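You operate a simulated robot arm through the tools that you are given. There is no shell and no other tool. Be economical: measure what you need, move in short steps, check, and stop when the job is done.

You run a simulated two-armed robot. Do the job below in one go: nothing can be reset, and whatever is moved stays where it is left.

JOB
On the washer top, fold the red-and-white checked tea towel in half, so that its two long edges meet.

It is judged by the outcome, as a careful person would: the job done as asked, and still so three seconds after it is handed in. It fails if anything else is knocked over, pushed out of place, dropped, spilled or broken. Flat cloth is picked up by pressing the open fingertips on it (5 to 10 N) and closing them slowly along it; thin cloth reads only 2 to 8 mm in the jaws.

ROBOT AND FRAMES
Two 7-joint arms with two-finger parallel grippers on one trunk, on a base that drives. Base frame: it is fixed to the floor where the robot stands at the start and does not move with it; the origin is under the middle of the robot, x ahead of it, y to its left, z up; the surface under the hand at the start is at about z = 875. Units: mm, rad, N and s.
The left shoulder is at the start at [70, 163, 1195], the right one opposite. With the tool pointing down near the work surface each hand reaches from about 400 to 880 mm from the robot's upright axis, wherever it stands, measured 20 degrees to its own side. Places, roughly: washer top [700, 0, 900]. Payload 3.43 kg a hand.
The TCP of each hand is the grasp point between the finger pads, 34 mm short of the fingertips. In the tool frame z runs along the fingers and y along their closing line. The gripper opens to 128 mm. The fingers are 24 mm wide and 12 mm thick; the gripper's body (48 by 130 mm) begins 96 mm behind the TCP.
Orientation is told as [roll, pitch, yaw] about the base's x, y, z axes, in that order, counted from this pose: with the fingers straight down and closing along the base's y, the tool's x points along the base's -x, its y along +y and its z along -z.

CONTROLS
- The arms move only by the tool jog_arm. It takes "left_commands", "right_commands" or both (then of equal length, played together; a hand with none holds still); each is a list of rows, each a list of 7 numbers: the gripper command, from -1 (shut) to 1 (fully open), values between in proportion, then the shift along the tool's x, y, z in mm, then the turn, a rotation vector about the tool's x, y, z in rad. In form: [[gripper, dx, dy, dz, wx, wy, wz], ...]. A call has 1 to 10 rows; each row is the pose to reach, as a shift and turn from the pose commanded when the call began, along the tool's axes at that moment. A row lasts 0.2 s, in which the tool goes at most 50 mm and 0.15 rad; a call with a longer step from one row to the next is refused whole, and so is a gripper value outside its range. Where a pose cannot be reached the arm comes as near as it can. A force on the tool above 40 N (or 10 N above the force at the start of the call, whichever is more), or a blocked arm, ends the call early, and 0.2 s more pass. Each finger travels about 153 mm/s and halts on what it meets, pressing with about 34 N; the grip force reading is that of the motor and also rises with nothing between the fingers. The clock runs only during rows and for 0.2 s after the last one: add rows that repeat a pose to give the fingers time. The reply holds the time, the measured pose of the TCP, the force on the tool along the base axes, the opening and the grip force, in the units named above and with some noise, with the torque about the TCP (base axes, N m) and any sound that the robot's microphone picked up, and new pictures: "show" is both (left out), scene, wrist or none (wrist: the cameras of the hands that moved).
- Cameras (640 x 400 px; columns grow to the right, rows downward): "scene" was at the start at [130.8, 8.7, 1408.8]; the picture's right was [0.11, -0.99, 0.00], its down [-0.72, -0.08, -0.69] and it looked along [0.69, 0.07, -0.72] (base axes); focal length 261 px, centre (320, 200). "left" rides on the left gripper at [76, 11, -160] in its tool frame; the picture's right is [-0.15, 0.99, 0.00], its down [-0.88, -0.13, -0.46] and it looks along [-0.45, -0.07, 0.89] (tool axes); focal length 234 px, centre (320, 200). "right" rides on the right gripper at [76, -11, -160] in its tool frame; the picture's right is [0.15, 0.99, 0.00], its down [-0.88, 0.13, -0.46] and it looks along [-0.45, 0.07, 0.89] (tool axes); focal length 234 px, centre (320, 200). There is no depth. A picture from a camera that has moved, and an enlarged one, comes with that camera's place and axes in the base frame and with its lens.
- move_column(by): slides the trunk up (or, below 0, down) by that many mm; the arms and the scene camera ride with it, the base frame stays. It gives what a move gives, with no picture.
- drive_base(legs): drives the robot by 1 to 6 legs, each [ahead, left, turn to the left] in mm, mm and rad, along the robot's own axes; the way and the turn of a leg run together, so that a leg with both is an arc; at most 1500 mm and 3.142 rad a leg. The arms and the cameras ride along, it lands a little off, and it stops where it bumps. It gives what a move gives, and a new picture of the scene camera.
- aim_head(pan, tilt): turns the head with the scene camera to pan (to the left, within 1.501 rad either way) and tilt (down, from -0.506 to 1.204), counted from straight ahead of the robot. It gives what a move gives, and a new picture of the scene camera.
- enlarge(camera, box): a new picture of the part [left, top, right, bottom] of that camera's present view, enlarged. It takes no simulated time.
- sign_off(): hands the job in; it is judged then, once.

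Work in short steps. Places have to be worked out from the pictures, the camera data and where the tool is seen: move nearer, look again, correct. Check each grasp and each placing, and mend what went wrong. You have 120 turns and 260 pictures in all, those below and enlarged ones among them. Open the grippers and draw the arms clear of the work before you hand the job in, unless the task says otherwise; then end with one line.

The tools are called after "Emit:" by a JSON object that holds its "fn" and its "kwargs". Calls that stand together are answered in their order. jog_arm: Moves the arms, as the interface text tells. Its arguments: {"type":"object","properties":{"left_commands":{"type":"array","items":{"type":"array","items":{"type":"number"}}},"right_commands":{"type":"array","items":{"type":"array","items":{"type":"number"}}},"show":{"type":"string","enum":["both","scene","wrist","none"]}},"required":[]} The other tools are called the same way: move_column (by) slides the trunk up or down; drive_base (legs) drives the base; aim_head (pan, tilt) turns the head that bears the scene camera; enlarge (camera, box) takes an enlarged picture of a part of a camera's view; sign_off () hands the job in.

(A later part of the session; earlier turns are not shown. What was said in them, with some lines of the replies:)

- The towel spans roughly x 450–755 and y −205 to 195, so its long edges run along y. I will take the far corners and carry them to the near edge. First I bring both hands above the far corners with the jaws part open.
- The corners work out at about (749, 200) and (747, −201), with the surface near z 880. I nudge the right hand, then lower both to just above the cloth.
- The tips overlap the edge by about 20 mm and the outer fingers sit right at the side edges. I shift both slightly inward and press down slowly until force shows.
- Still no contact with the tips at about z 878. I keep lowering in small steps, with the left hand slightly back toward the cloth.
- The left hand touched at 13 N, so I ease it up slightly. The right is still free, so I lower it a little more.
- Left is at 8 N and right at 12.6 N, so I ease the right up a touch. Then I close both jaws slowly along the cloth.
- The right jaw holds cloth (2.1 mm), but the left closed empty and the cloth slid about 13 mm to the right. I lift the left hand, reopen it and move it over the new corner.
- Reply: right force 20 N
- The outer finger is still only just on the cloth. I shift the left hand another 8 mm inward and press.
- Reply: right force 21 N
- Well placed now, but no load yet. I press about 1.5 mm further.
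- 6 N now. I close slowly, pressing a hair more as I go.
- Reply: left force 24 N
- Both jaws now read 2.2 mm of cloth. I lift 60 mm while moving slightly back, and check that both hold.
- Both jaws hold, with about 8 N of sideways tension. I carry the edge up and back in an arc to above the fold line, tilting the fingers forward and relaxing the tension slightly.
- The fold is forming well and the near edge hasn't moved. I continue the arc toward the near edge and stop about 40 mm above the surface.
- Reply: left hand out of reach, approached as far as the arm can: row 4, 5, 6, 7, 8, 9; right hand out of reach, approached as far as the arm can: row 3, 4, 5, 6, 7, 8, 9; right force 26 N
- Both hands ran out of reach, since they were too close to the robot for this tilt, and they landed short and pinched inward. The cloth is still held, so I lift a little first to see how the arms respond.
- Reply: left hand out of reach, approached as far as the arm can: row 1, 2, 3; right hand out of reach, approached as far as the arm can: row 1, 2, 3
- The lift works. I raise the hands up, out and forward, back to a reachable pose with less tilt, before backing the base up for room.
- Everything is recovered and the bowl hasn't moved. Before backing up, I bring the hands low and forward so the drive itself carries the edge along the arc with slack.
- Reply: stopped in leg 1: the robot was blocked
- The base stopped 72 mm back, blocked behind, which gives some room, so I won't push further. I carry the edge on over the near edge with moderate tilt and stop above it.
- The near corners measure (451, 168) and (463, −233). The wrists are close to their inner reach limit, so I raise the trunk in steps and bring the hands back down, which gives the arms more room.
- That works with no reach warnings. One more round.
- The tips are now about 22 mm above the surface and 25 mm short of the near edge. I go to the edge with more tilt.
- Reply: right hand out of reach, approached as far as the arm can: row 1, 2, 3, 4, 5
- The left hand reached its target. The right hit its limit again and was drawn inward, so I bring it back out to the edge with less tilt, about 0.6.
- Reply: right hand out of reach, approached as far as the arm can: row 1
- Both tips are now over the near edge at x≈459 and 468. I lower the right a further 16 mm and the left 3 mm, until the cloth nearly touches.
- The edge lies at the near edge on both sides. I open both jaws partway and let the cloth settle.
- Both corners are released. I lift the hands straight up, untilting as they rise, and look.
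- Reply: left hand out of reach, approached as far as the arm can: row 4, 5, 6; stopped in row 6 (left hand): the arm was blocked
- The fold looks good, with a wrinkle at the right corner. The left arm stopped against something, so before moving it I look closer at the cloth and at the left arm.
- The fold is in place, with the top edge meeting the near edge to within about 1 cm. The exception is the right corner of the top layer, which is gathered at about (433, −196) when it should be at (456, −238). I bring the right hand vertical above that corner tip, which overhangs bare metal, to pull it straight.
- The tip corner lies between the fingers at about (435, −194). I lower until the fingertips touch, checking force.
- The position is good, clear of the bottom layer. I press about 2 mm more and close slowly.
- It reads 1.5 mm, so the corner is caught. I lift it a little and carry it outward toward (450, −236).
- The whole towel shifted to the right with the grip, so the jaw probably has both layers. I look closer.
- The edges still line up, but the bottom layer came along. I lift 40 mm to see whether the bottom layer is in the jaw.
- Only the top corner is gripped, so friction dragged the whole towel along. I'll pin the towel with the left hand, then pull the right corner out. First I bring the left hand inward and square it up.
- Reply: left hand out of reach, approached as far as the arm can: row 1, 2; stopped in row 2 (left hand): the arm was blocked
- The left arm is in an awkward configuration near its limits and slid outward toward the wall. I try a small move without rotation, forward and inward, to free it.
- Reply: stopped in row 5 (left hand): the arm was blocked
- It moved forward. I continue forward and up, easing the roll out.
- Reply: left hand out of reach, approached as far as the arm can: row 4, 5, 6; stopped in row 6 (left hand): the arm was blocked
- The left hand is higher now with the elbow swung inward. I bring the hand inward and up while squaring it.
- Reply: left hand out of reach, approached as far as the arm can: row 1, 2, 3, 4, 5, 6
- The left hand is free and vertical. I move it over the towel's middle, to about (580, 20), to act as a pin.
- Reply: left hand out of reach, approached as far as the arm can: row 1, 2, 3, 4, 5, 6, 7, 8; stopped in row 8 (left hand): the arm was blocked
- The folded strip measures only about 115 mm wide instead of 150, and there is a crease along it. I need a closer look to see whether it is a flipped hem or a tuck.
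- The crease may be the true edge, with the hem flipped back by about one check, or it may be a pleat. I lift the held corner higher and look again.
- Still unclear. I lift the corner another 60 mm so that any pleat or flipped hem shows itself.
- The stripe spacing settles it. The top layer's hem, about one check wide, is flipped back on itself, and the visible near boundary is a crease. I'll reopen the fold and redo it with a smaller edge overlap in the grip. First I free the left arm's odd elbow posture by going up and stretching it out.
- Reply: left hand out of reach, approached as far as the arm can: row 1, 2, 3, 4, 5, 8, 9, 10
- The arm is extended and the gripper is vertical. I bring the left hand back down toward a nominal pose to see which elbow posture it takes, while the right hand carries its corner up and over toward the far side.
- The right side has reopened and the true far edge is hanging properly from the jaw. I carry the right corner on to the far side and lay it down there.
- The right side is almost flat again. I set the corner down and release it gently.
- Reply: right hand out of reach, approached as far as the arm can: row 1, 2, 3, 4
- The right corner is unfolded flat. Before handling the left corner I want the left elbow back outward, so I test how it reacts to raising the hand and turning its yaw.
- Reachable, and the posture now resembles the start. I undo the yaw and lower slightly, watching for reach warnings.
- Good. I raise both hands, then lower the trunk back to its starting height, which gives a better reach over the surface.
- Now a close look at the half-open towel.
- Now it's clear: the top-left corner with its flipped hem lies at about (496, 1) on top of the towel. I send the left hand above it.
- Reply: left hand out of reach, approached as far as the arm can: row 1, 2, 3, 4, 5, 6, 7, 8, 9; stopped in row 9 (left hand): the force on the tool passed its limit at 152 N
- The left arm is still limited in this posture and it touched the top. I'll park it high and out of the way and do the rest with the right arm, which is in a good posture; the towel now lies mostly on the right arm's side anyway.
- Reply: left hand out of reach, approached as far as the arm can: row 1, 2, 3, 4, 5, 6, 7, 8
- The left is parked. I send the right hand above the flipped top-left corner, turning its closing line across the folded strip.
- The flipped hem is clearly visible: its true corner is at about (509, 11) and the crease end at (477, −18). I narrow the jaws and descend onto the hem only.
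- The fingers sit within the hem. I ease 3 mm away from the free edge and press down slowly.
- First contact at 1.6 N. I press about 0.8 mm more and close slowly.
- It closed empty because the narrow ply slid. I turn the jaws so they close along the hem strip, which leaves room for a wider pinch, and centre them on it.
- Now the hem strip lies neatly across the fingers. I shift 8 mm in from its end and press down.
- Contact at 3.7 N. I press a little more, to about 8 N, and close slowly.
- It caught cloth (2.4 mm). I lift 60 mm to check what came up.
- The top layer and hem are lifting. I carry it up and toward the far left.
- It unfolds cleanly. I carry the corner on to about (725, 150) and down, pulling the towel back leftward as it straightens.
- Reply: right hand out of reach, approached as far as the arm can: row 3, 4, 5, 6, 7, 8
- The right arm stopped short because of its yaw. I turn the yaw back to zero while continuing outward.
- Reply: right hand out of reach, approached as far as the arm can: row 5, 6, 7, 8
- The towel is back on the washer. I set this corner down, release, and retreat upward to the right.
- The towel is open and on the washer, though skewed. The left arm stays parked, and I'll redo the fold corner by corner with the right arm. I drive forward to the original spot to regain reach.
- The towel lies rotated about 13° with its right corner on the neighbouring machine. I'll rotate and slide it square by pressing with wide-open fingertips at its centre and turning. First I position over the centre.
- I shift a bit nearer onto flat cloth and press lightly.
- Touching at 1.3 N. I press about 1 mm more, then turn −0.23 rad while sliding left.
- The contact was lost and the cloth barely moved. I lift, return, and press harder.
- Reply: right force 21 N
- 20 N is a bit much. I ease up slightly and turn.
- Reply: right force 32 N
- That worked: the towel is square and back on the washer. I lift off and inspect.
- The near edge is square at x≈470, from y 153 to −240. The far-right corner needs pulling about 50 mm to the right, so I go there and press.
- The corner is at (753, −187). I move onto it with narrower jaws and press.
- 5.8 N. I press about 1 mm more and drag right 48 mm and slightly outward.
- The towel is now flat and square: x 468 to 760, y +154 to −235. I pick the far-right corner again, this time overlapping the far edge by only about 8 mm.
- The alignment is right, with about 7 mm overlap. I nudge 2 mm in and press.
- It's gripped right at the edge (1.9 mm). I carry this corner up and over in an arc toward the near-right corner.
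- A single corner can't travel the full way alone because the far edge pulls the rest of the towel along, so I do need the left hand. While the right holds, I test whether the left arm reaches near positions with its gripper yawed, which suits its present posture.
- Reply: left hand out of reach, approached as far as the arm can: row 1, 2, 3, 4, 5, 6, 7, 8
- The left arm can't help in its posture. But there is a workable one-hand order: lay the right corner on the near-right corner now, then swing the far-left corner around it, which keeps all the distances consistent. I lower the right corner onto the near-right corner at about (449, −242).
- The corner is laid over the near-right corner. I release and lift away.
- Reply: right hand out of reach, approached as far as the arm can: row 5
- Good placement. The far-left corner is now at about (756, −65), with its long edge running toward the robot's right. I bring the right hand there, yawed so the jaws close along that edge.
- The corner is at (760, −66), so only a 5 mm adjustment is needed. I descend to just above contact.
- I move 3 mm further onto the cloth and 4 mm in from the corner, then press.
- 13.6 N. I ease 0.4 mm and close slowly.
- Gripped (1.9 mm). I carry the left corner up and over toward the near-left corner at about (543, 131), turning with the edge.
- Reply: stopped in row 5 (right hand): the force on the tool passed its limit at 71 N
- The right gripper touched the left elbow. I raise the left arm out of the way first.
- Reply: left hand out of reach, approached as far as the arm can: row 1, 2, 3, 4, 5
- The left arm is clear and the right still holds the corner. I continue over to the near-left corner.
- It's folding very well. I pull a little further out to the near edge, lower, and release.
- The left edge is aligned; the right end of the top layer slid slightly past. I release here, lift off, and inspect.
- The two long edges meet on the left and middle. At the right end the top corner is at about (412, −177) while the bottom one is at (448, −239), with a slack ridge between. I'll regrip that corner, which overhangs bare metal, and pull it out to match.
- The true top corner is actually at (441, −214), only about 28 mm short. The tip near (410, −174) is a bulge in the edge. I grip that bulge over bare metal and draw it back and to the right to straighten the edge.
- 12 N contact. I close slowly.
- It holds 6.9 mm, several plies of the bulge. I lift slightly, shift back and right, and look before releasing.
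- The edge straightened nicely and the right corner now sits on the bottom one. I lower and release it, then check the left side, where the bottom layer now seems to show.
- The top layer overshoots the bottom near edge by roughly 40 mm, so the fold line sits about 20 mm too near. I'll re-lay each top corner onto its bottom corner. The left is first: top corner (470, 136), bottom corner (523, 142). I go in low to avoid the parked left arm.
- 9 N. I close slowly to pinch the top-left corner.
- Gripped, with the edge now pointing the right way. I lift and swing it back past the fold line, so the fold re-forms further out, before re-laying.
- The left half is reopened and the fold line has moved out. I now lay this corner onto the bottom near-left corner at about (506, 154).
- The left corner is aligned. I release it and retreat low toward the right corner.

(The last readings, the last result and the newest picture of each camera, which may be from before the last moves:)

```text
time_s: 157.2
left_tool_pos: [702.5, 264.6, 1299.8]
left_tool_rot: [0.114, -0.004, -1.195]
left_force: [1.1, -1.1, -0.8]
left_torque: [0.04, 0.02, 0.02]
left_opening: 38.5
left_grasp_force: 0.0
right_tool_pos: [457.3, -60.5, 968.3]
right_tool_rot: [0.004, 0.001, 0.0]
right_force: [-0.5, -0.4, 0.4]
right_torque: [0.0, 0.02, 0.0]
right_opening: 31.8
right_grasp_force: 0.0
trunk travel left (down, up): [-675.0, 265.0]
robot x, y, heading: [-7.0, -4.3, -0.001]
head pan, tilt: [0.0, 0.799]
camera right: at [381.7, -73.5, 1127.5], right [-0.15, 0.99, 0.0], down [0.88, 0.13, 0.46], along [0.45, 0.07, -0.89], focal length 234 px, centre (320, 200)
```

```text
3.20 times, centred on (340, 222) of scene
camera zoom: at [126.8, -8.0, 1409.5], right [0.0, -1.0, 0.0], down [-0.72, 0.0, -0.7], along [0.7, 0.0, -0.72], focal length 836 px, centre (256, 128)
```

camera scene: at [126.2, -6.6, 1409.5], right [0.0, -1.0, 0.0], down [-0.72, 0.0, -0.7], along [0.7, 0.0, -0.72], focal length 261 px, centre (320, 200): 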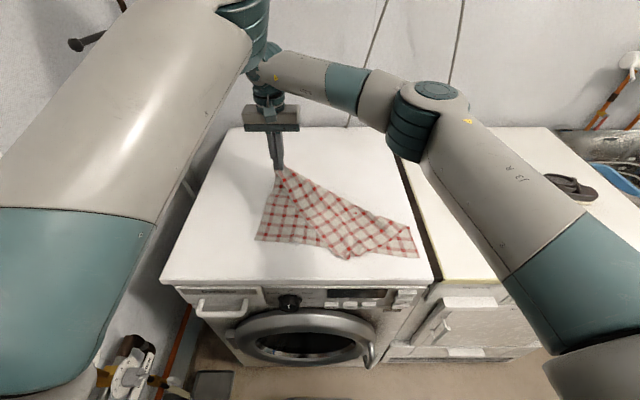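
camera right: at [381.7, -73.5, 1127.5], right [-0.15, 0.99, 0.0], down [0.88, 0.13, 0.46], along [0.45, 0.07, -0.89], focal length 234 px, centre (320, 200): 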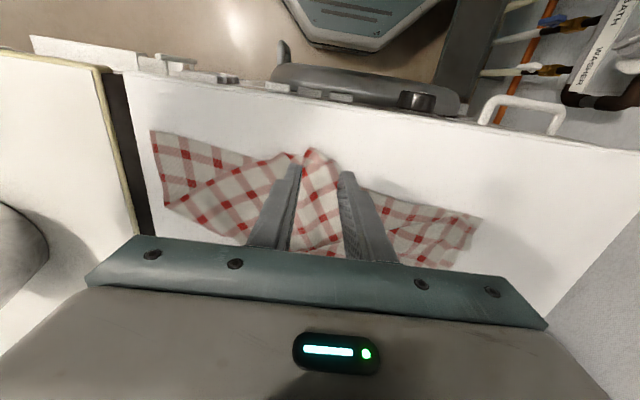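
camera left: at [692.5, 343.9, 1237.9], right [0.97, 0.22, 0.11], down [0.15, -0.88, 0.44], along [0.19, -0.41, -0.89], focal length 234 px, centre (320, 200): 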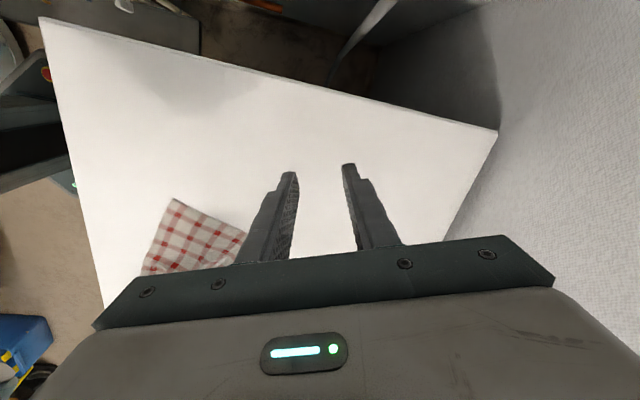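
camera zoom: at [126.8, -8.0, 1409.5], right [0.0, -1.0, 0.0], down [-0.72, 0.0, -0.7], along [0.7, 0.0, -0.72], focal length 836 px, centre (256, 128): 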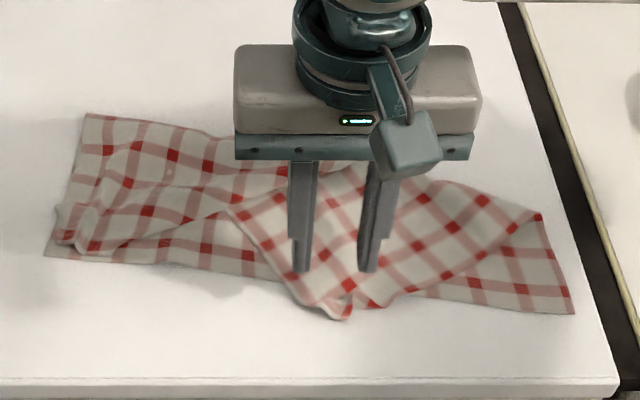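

The left side is good. The right top corner's tip is at about (449, −74), overhanging bare metal. I pinch its tip with narrow jaws.

Emit:
{"fn": "jog_arm", "kwargs": {"right_commands": [[-0.65, -1, -12, 20, 0, 0, 0], [-0.65, -1, -12, 40, 0, 0, 0], [-0.65, -1, -12, 51, 0, 0, 0], [-0.65, -1, -12, 55, 0, 0, 0], [-0.65, -1, -12, 57, 0, 0, 0], [-0.65, -1, -12, 57, 0, 0, 0]], "show": "none"}}

Emit:
{"fn": "enlarge", "kwargs": {"camera": "right", "box": [230, 110, 430, 240]}}

```text
time_s: 158.6
left_tool_pos: [701.6, 264.5, 1300.2]
left_tool_rot: [0.112, -0.004, -1.196]
left_force: [-0.3, -0.7, -0.4]
left_torque: [0.02, -0.01, 0.02]
left_opening: 38.3
left_grasp_force: 0.1
right_tool_pos: [459.4, -69.4, 911.1]
right_tool_rot: [0.004, -0.003, -0.001]
right_force: [0.4, -0.3, 11.0]
right_torque: [-0.15, -0.08, 0.0]
right_opening: 23.0
right_grasp_force: 0.7
trunk travel left (down, up): [-675.0, 265.0]
robot x, y, heading: [-3.5, -5.9, -0.002]
head pan, tilt: [0.0, 0.799]
```

```text
3.08 times, centred on (330, 175) of right
camera zoom: at [383.6, -83.1, 1070.7], right [-0.15, 0.99, 0.0], down [0.88, 0.13, 0.46], along [0.45, 0.07, -0.89], focal length 720 px, centre (289, 277)
```

zoom: 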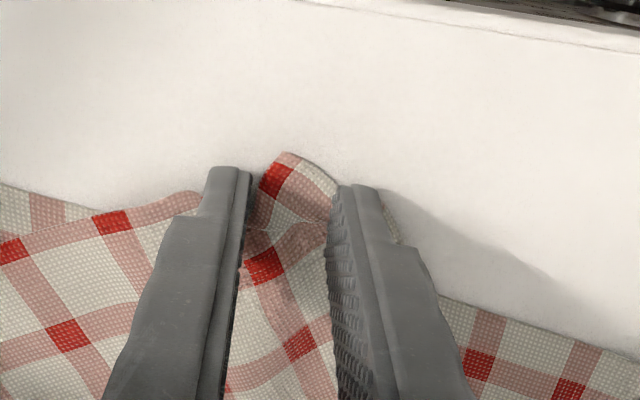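

Emit:
{"fn": "jog_arm", "kwargs": {"right_commands": [[-0.72, 0, 0, 0, 0, 0, 0], [-0.78, 0, 0, 0, 0, 0, 0], [-0.84, 0, 0, 0, 0, 0, 0], [-0.9, 0, 0, 0, 0, 0, 0], [-0.95, 0, 0, 0, 0, 0, 0], [-1, 0, 0, 0, 0, 0, 0], [-1, 0, 0, 0, 0, 0, 0], [-1, 2, -6, -18, 0, 0, 0], [-1, 2, -14, -34, 0, 0, 0], [-1, 2, -14, -34, 0, 0, 0]], "show": "none"}}

Emit:
{"fn": "enlarge", "kwargs": {"camera": "right", "box": [130, 90, 530, 260]}}

```text
time_s: 160.8
left_tool_pos: [702.3, 265.7, 1300.4]
left_tool_rot: [0.112, -0.006, -1.197]
left_force: [-0.1, 0.1, 0.6]
left_torque: [0.03, 0.02, 0.01]
left_opening: 38.7
left_grasp_force: 0.1
right_tool_pos: [458.1, -83.6, 942.1]
right_tool_rot: [0.002, 0.001, -0.001]
right_force: [-0.4, -0.2, -1.2]
right_torque: [-0.02, 0.01, -0.01]
right_opening: 1.5
right_grasp_force: 33.8
trunk travel left (down, up): [-675.0, 265.0]
robot x, y, heading: [-5.6, -5.9, 0.004]
head pan, tilt: [0.0, 0.799]
```

```text
1.60 times, centred on (330, 175) of right
camera zoom: at [383.5, -96.8, 1102.6], right [-0.15, 0.99, 0.0], down [0.88, 0.13, 0.46], along [0.45, 0.07, -0.89], focal length 375 px, centre (304, 240)
```

zoom: 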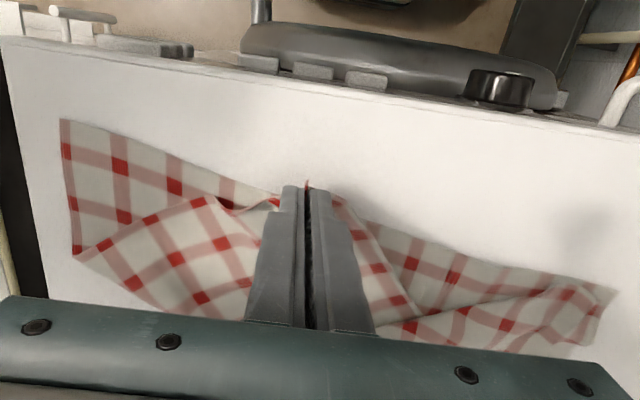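

I hold the top-right corner only. I carry it over to the bottom right corner at about (448, −232).

Emit:
{"fn": "jog_arm", "kwargs": {"right_commands": [[-1, 1, -28, -20, 0, 0, 0], [-1, 2, -58, -30, 0, 0, 0], [-1, 3, -88, -30, 0, 0, 0], [-1, 5, -116, -18, 0, 0, 0], [-1, 7, -138, 0, 0, 0, 0], [-1, 7, -141, 18, 0, 0, 0], [-1, 7, -141, 24, 0, 0, 0], [-1, 7, -141, 24, 0, 0, 0]], "show": "wrist"}}

Emit:
{"fn": "enlarge", "kwargs": {"camera": "scene", "box": [240, 165, 440, 280]}}

```text
time_s: 162.6
left_tool_pos: [701.4, 266.4, 1299.9]
left_tool_rot: [0.114, -0.006, -1.196]
left_force: [-0.1, 0.1, -0.7]
left_torque: [0.03, 0.01, -0.02]
left_opening: 38.3
left_grasp_force: 0.0
right_tool_pos: [452.2, -222.9, 921.4]
right_tool_rot: [0.004, -0.001, -0.001]
right_force: [-0.1, 0.6, 0.8]
right_torque: [-0.01, -0.02, 0.0]
right_opening: 1.4
right_grasp_force: 34.2
trunk travel left (down, up): [-675.0, 265.0]
robot x, y, heading: [-3.4, -8.5, 0.003]
head pan, tilt: [0.0, 0.799]
camera right: at [376.1, -236.5, 1079.6], right [-0.15, 0.99, 0.0], down [0.88, 0.13, 0.46], along [0.45, 0.07, -0.89], focal length 234 px, centre (320, 200)
```

right: 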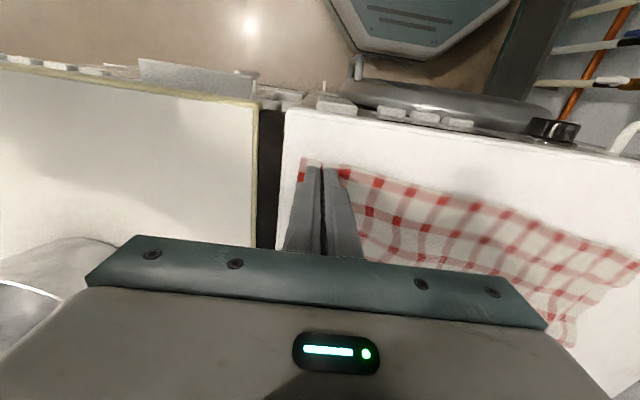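

```text
3.20 times, centred on (340, 222) of scene
camera zoom: at [126.6, -6.2, 1409.5], right [0.0, -1.0, 0.0], down [-0.72, 0.0, -0.7], along [0.7, 0.0, -0.72], focal length 836 px, centre (256, 128)
```

zoom: 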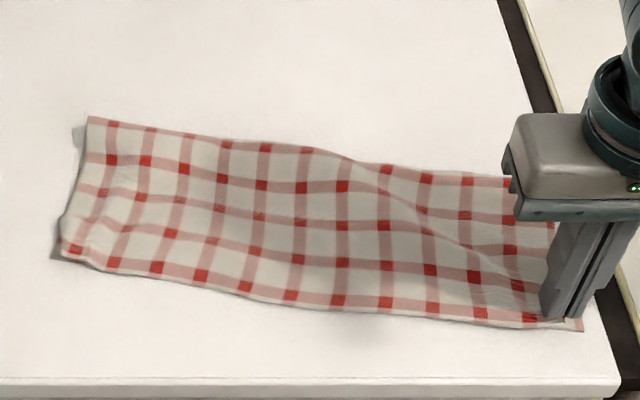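

Excellent: the long edges now coincide along the whole length. I lower, release and lift away.

Emit:
{"fn": "jog_arm", "kwargs": {"right_commands": [[-1, 0, -4, 4, 0, 0, 0], [-1, 0, -4, 8, 0, 0, 0], [-0.9, 0, -4, 8, 0, 0, 0], [-0.8, 0, -4, 8, 0, 0, 0], [-0.7, 0, -4, 8, 0, 0, 0], [-0.7, 0, -4, -10, 0, 0, 0], [-0.7, 0, -4, -50, 0, 0, 0], [-0.7, 0, -10, -95, 0, 0, 0], [-0.7, 0, -40, -125, 0, 0, 0], [-0.7, 0, -80, -140, 0, 0, 0]], "show": "wrist"}}

Emit:
{"fn": "enlarge", "kwargs": {"camera": "scene", "box": [240, 165, 440, 280]}}

```text
time_s: 164.8
left_tool_pos: [699.8, 264.1, 1300.6]
left_tool_rot: [0.113, -0.002, -1.196]
left_force: [-0.5, -0.2, -0.2]
left_torque: [0.01, -0.02, 0.03]
left_opening: 38.6
left_grasp_force: 0.0
right_tool_pos: [448.3, -305.3, 1057.6]
right_tool_rot: [0.002, -0.001, -0.001]
right_force: [-0.3, 0.2, 0.0]
right_torque: [-0.01, 0.0, -0.01]
right_opening: 19.3
right_grasp_force: 0.1
trunk travel left (down, up): [-675.0, 265.0]
robot x, y, heading: [-3.5, -8.9, 0.004]
head pan, tilt: [0.0, 0.799]
camera right: at [373.0, -317.8, 1217.6], right [-0.15, 0.99, 0.0], down [0.88, 0.13, 0.46], along [0.45, 0.07, -0.89], focal length 234 px, centre (320, 200)
```

right: 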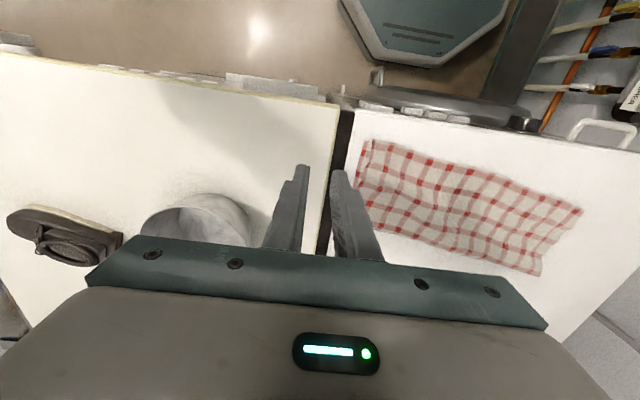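

```text
3.20 times, centred on (340, 222) of scene
camera zoom: at [125.5, -7.8, 1409.5], right [0.0, -1.0, 0.0], down [-0.72, 0.0, -0.7], along [0.7, 0.0, -0.72], focal length 836 px, centre (256, 128)
```

zoom: 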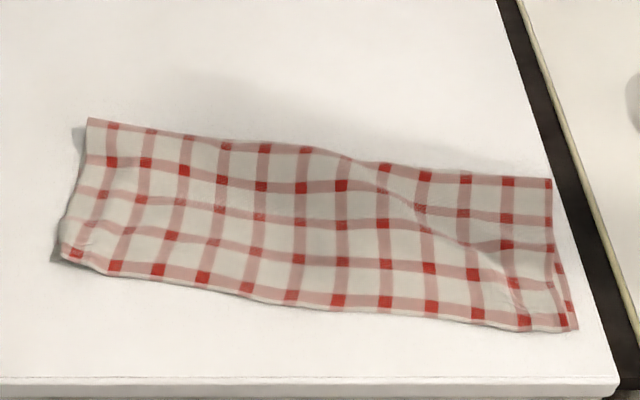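

The towel is neatly folded, with both long edges meeting. I open both grippers, raise the right hand clear, and take a final overview.

Emit:
{"fn": "jog_arm", "kwargs": {"left_commands": [[0, 0, 0, 0, 0, 0, 0], [0.5, 0, 0, 0, 0, 0, 0], [1, 0, 0, 0, 0, 0, 0], [1, 0, 0, 0, 0, 0, 0], [1, 0, 0, 0, 0, 0, 0]], "right_commands": [[0, 0, 0, -30, 0, 0, 0], [0.5, 0, -10, -60, 0, 0, 0], [1, 0, -20, -80, 0, 0, 0], [1, 0, -20, -80, 0, 0, 0], [1, 0, -20, -80, 0, 0, 0]], "show": "scene"}}

```text
time_s: 165.9
left_tool_pos: [701.3, 265.4, 1299.0]
left_tool_rot: [0.113, -0.005, -1.197]
left_force: [-0.7, 0.8, -0.1]
left_torque: [0.0, 0.01, 0.02]
left_opening: 128.0
left_grasp_force: 0.1
right_tool_pos: [448.0, -325.9, 1135.5]
right_tool_rot: [0.004, 0.0, 0.001]
right_force: [-0.2, -0.4, 0.1]
right_torque: [0.03, 0.01, 0.01]
right_opening: 127.8
right_grasp_force: 0.0
trunk travel left (down, up): [-675.0, 265.0]
robot x, y, heading: [-1.5, -4.1, 0.002]
head pan, tilt: [0.0, 0.799]
camera scene: at [126.7, -6.4, 1409.5], right [0.0, -1.0, 0.0], down [-0.72, 0.0, -0.7], along [0.7, 0.0, -0.72], focal length 261 px, centre (320, 200)
```

scene: 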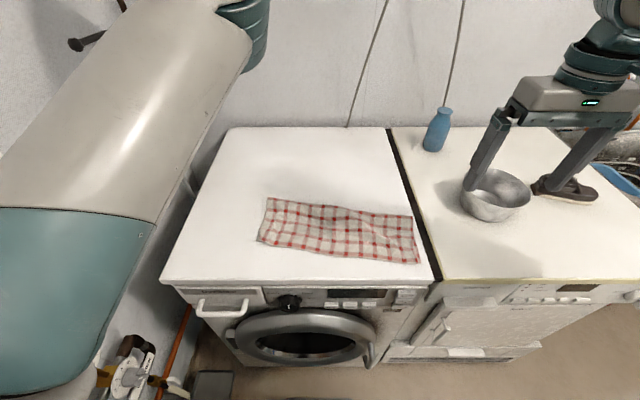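

The towel lies folded on the washer top, the bowl, bottle and slipper are where they were, and both arms are clear with grippers open. I hand in.

Emit:
{"fn": "sign_off", "kwargs": {}}

```text
The job is handed in.
```

The tea towel is folded in half on the washer top with its two long edges meeting, except for about 1 cm of offset at the right-hand corner. It lies slightly skewed on the washer, and the bowl, bottle and slipper look unmoved in the last pictures.
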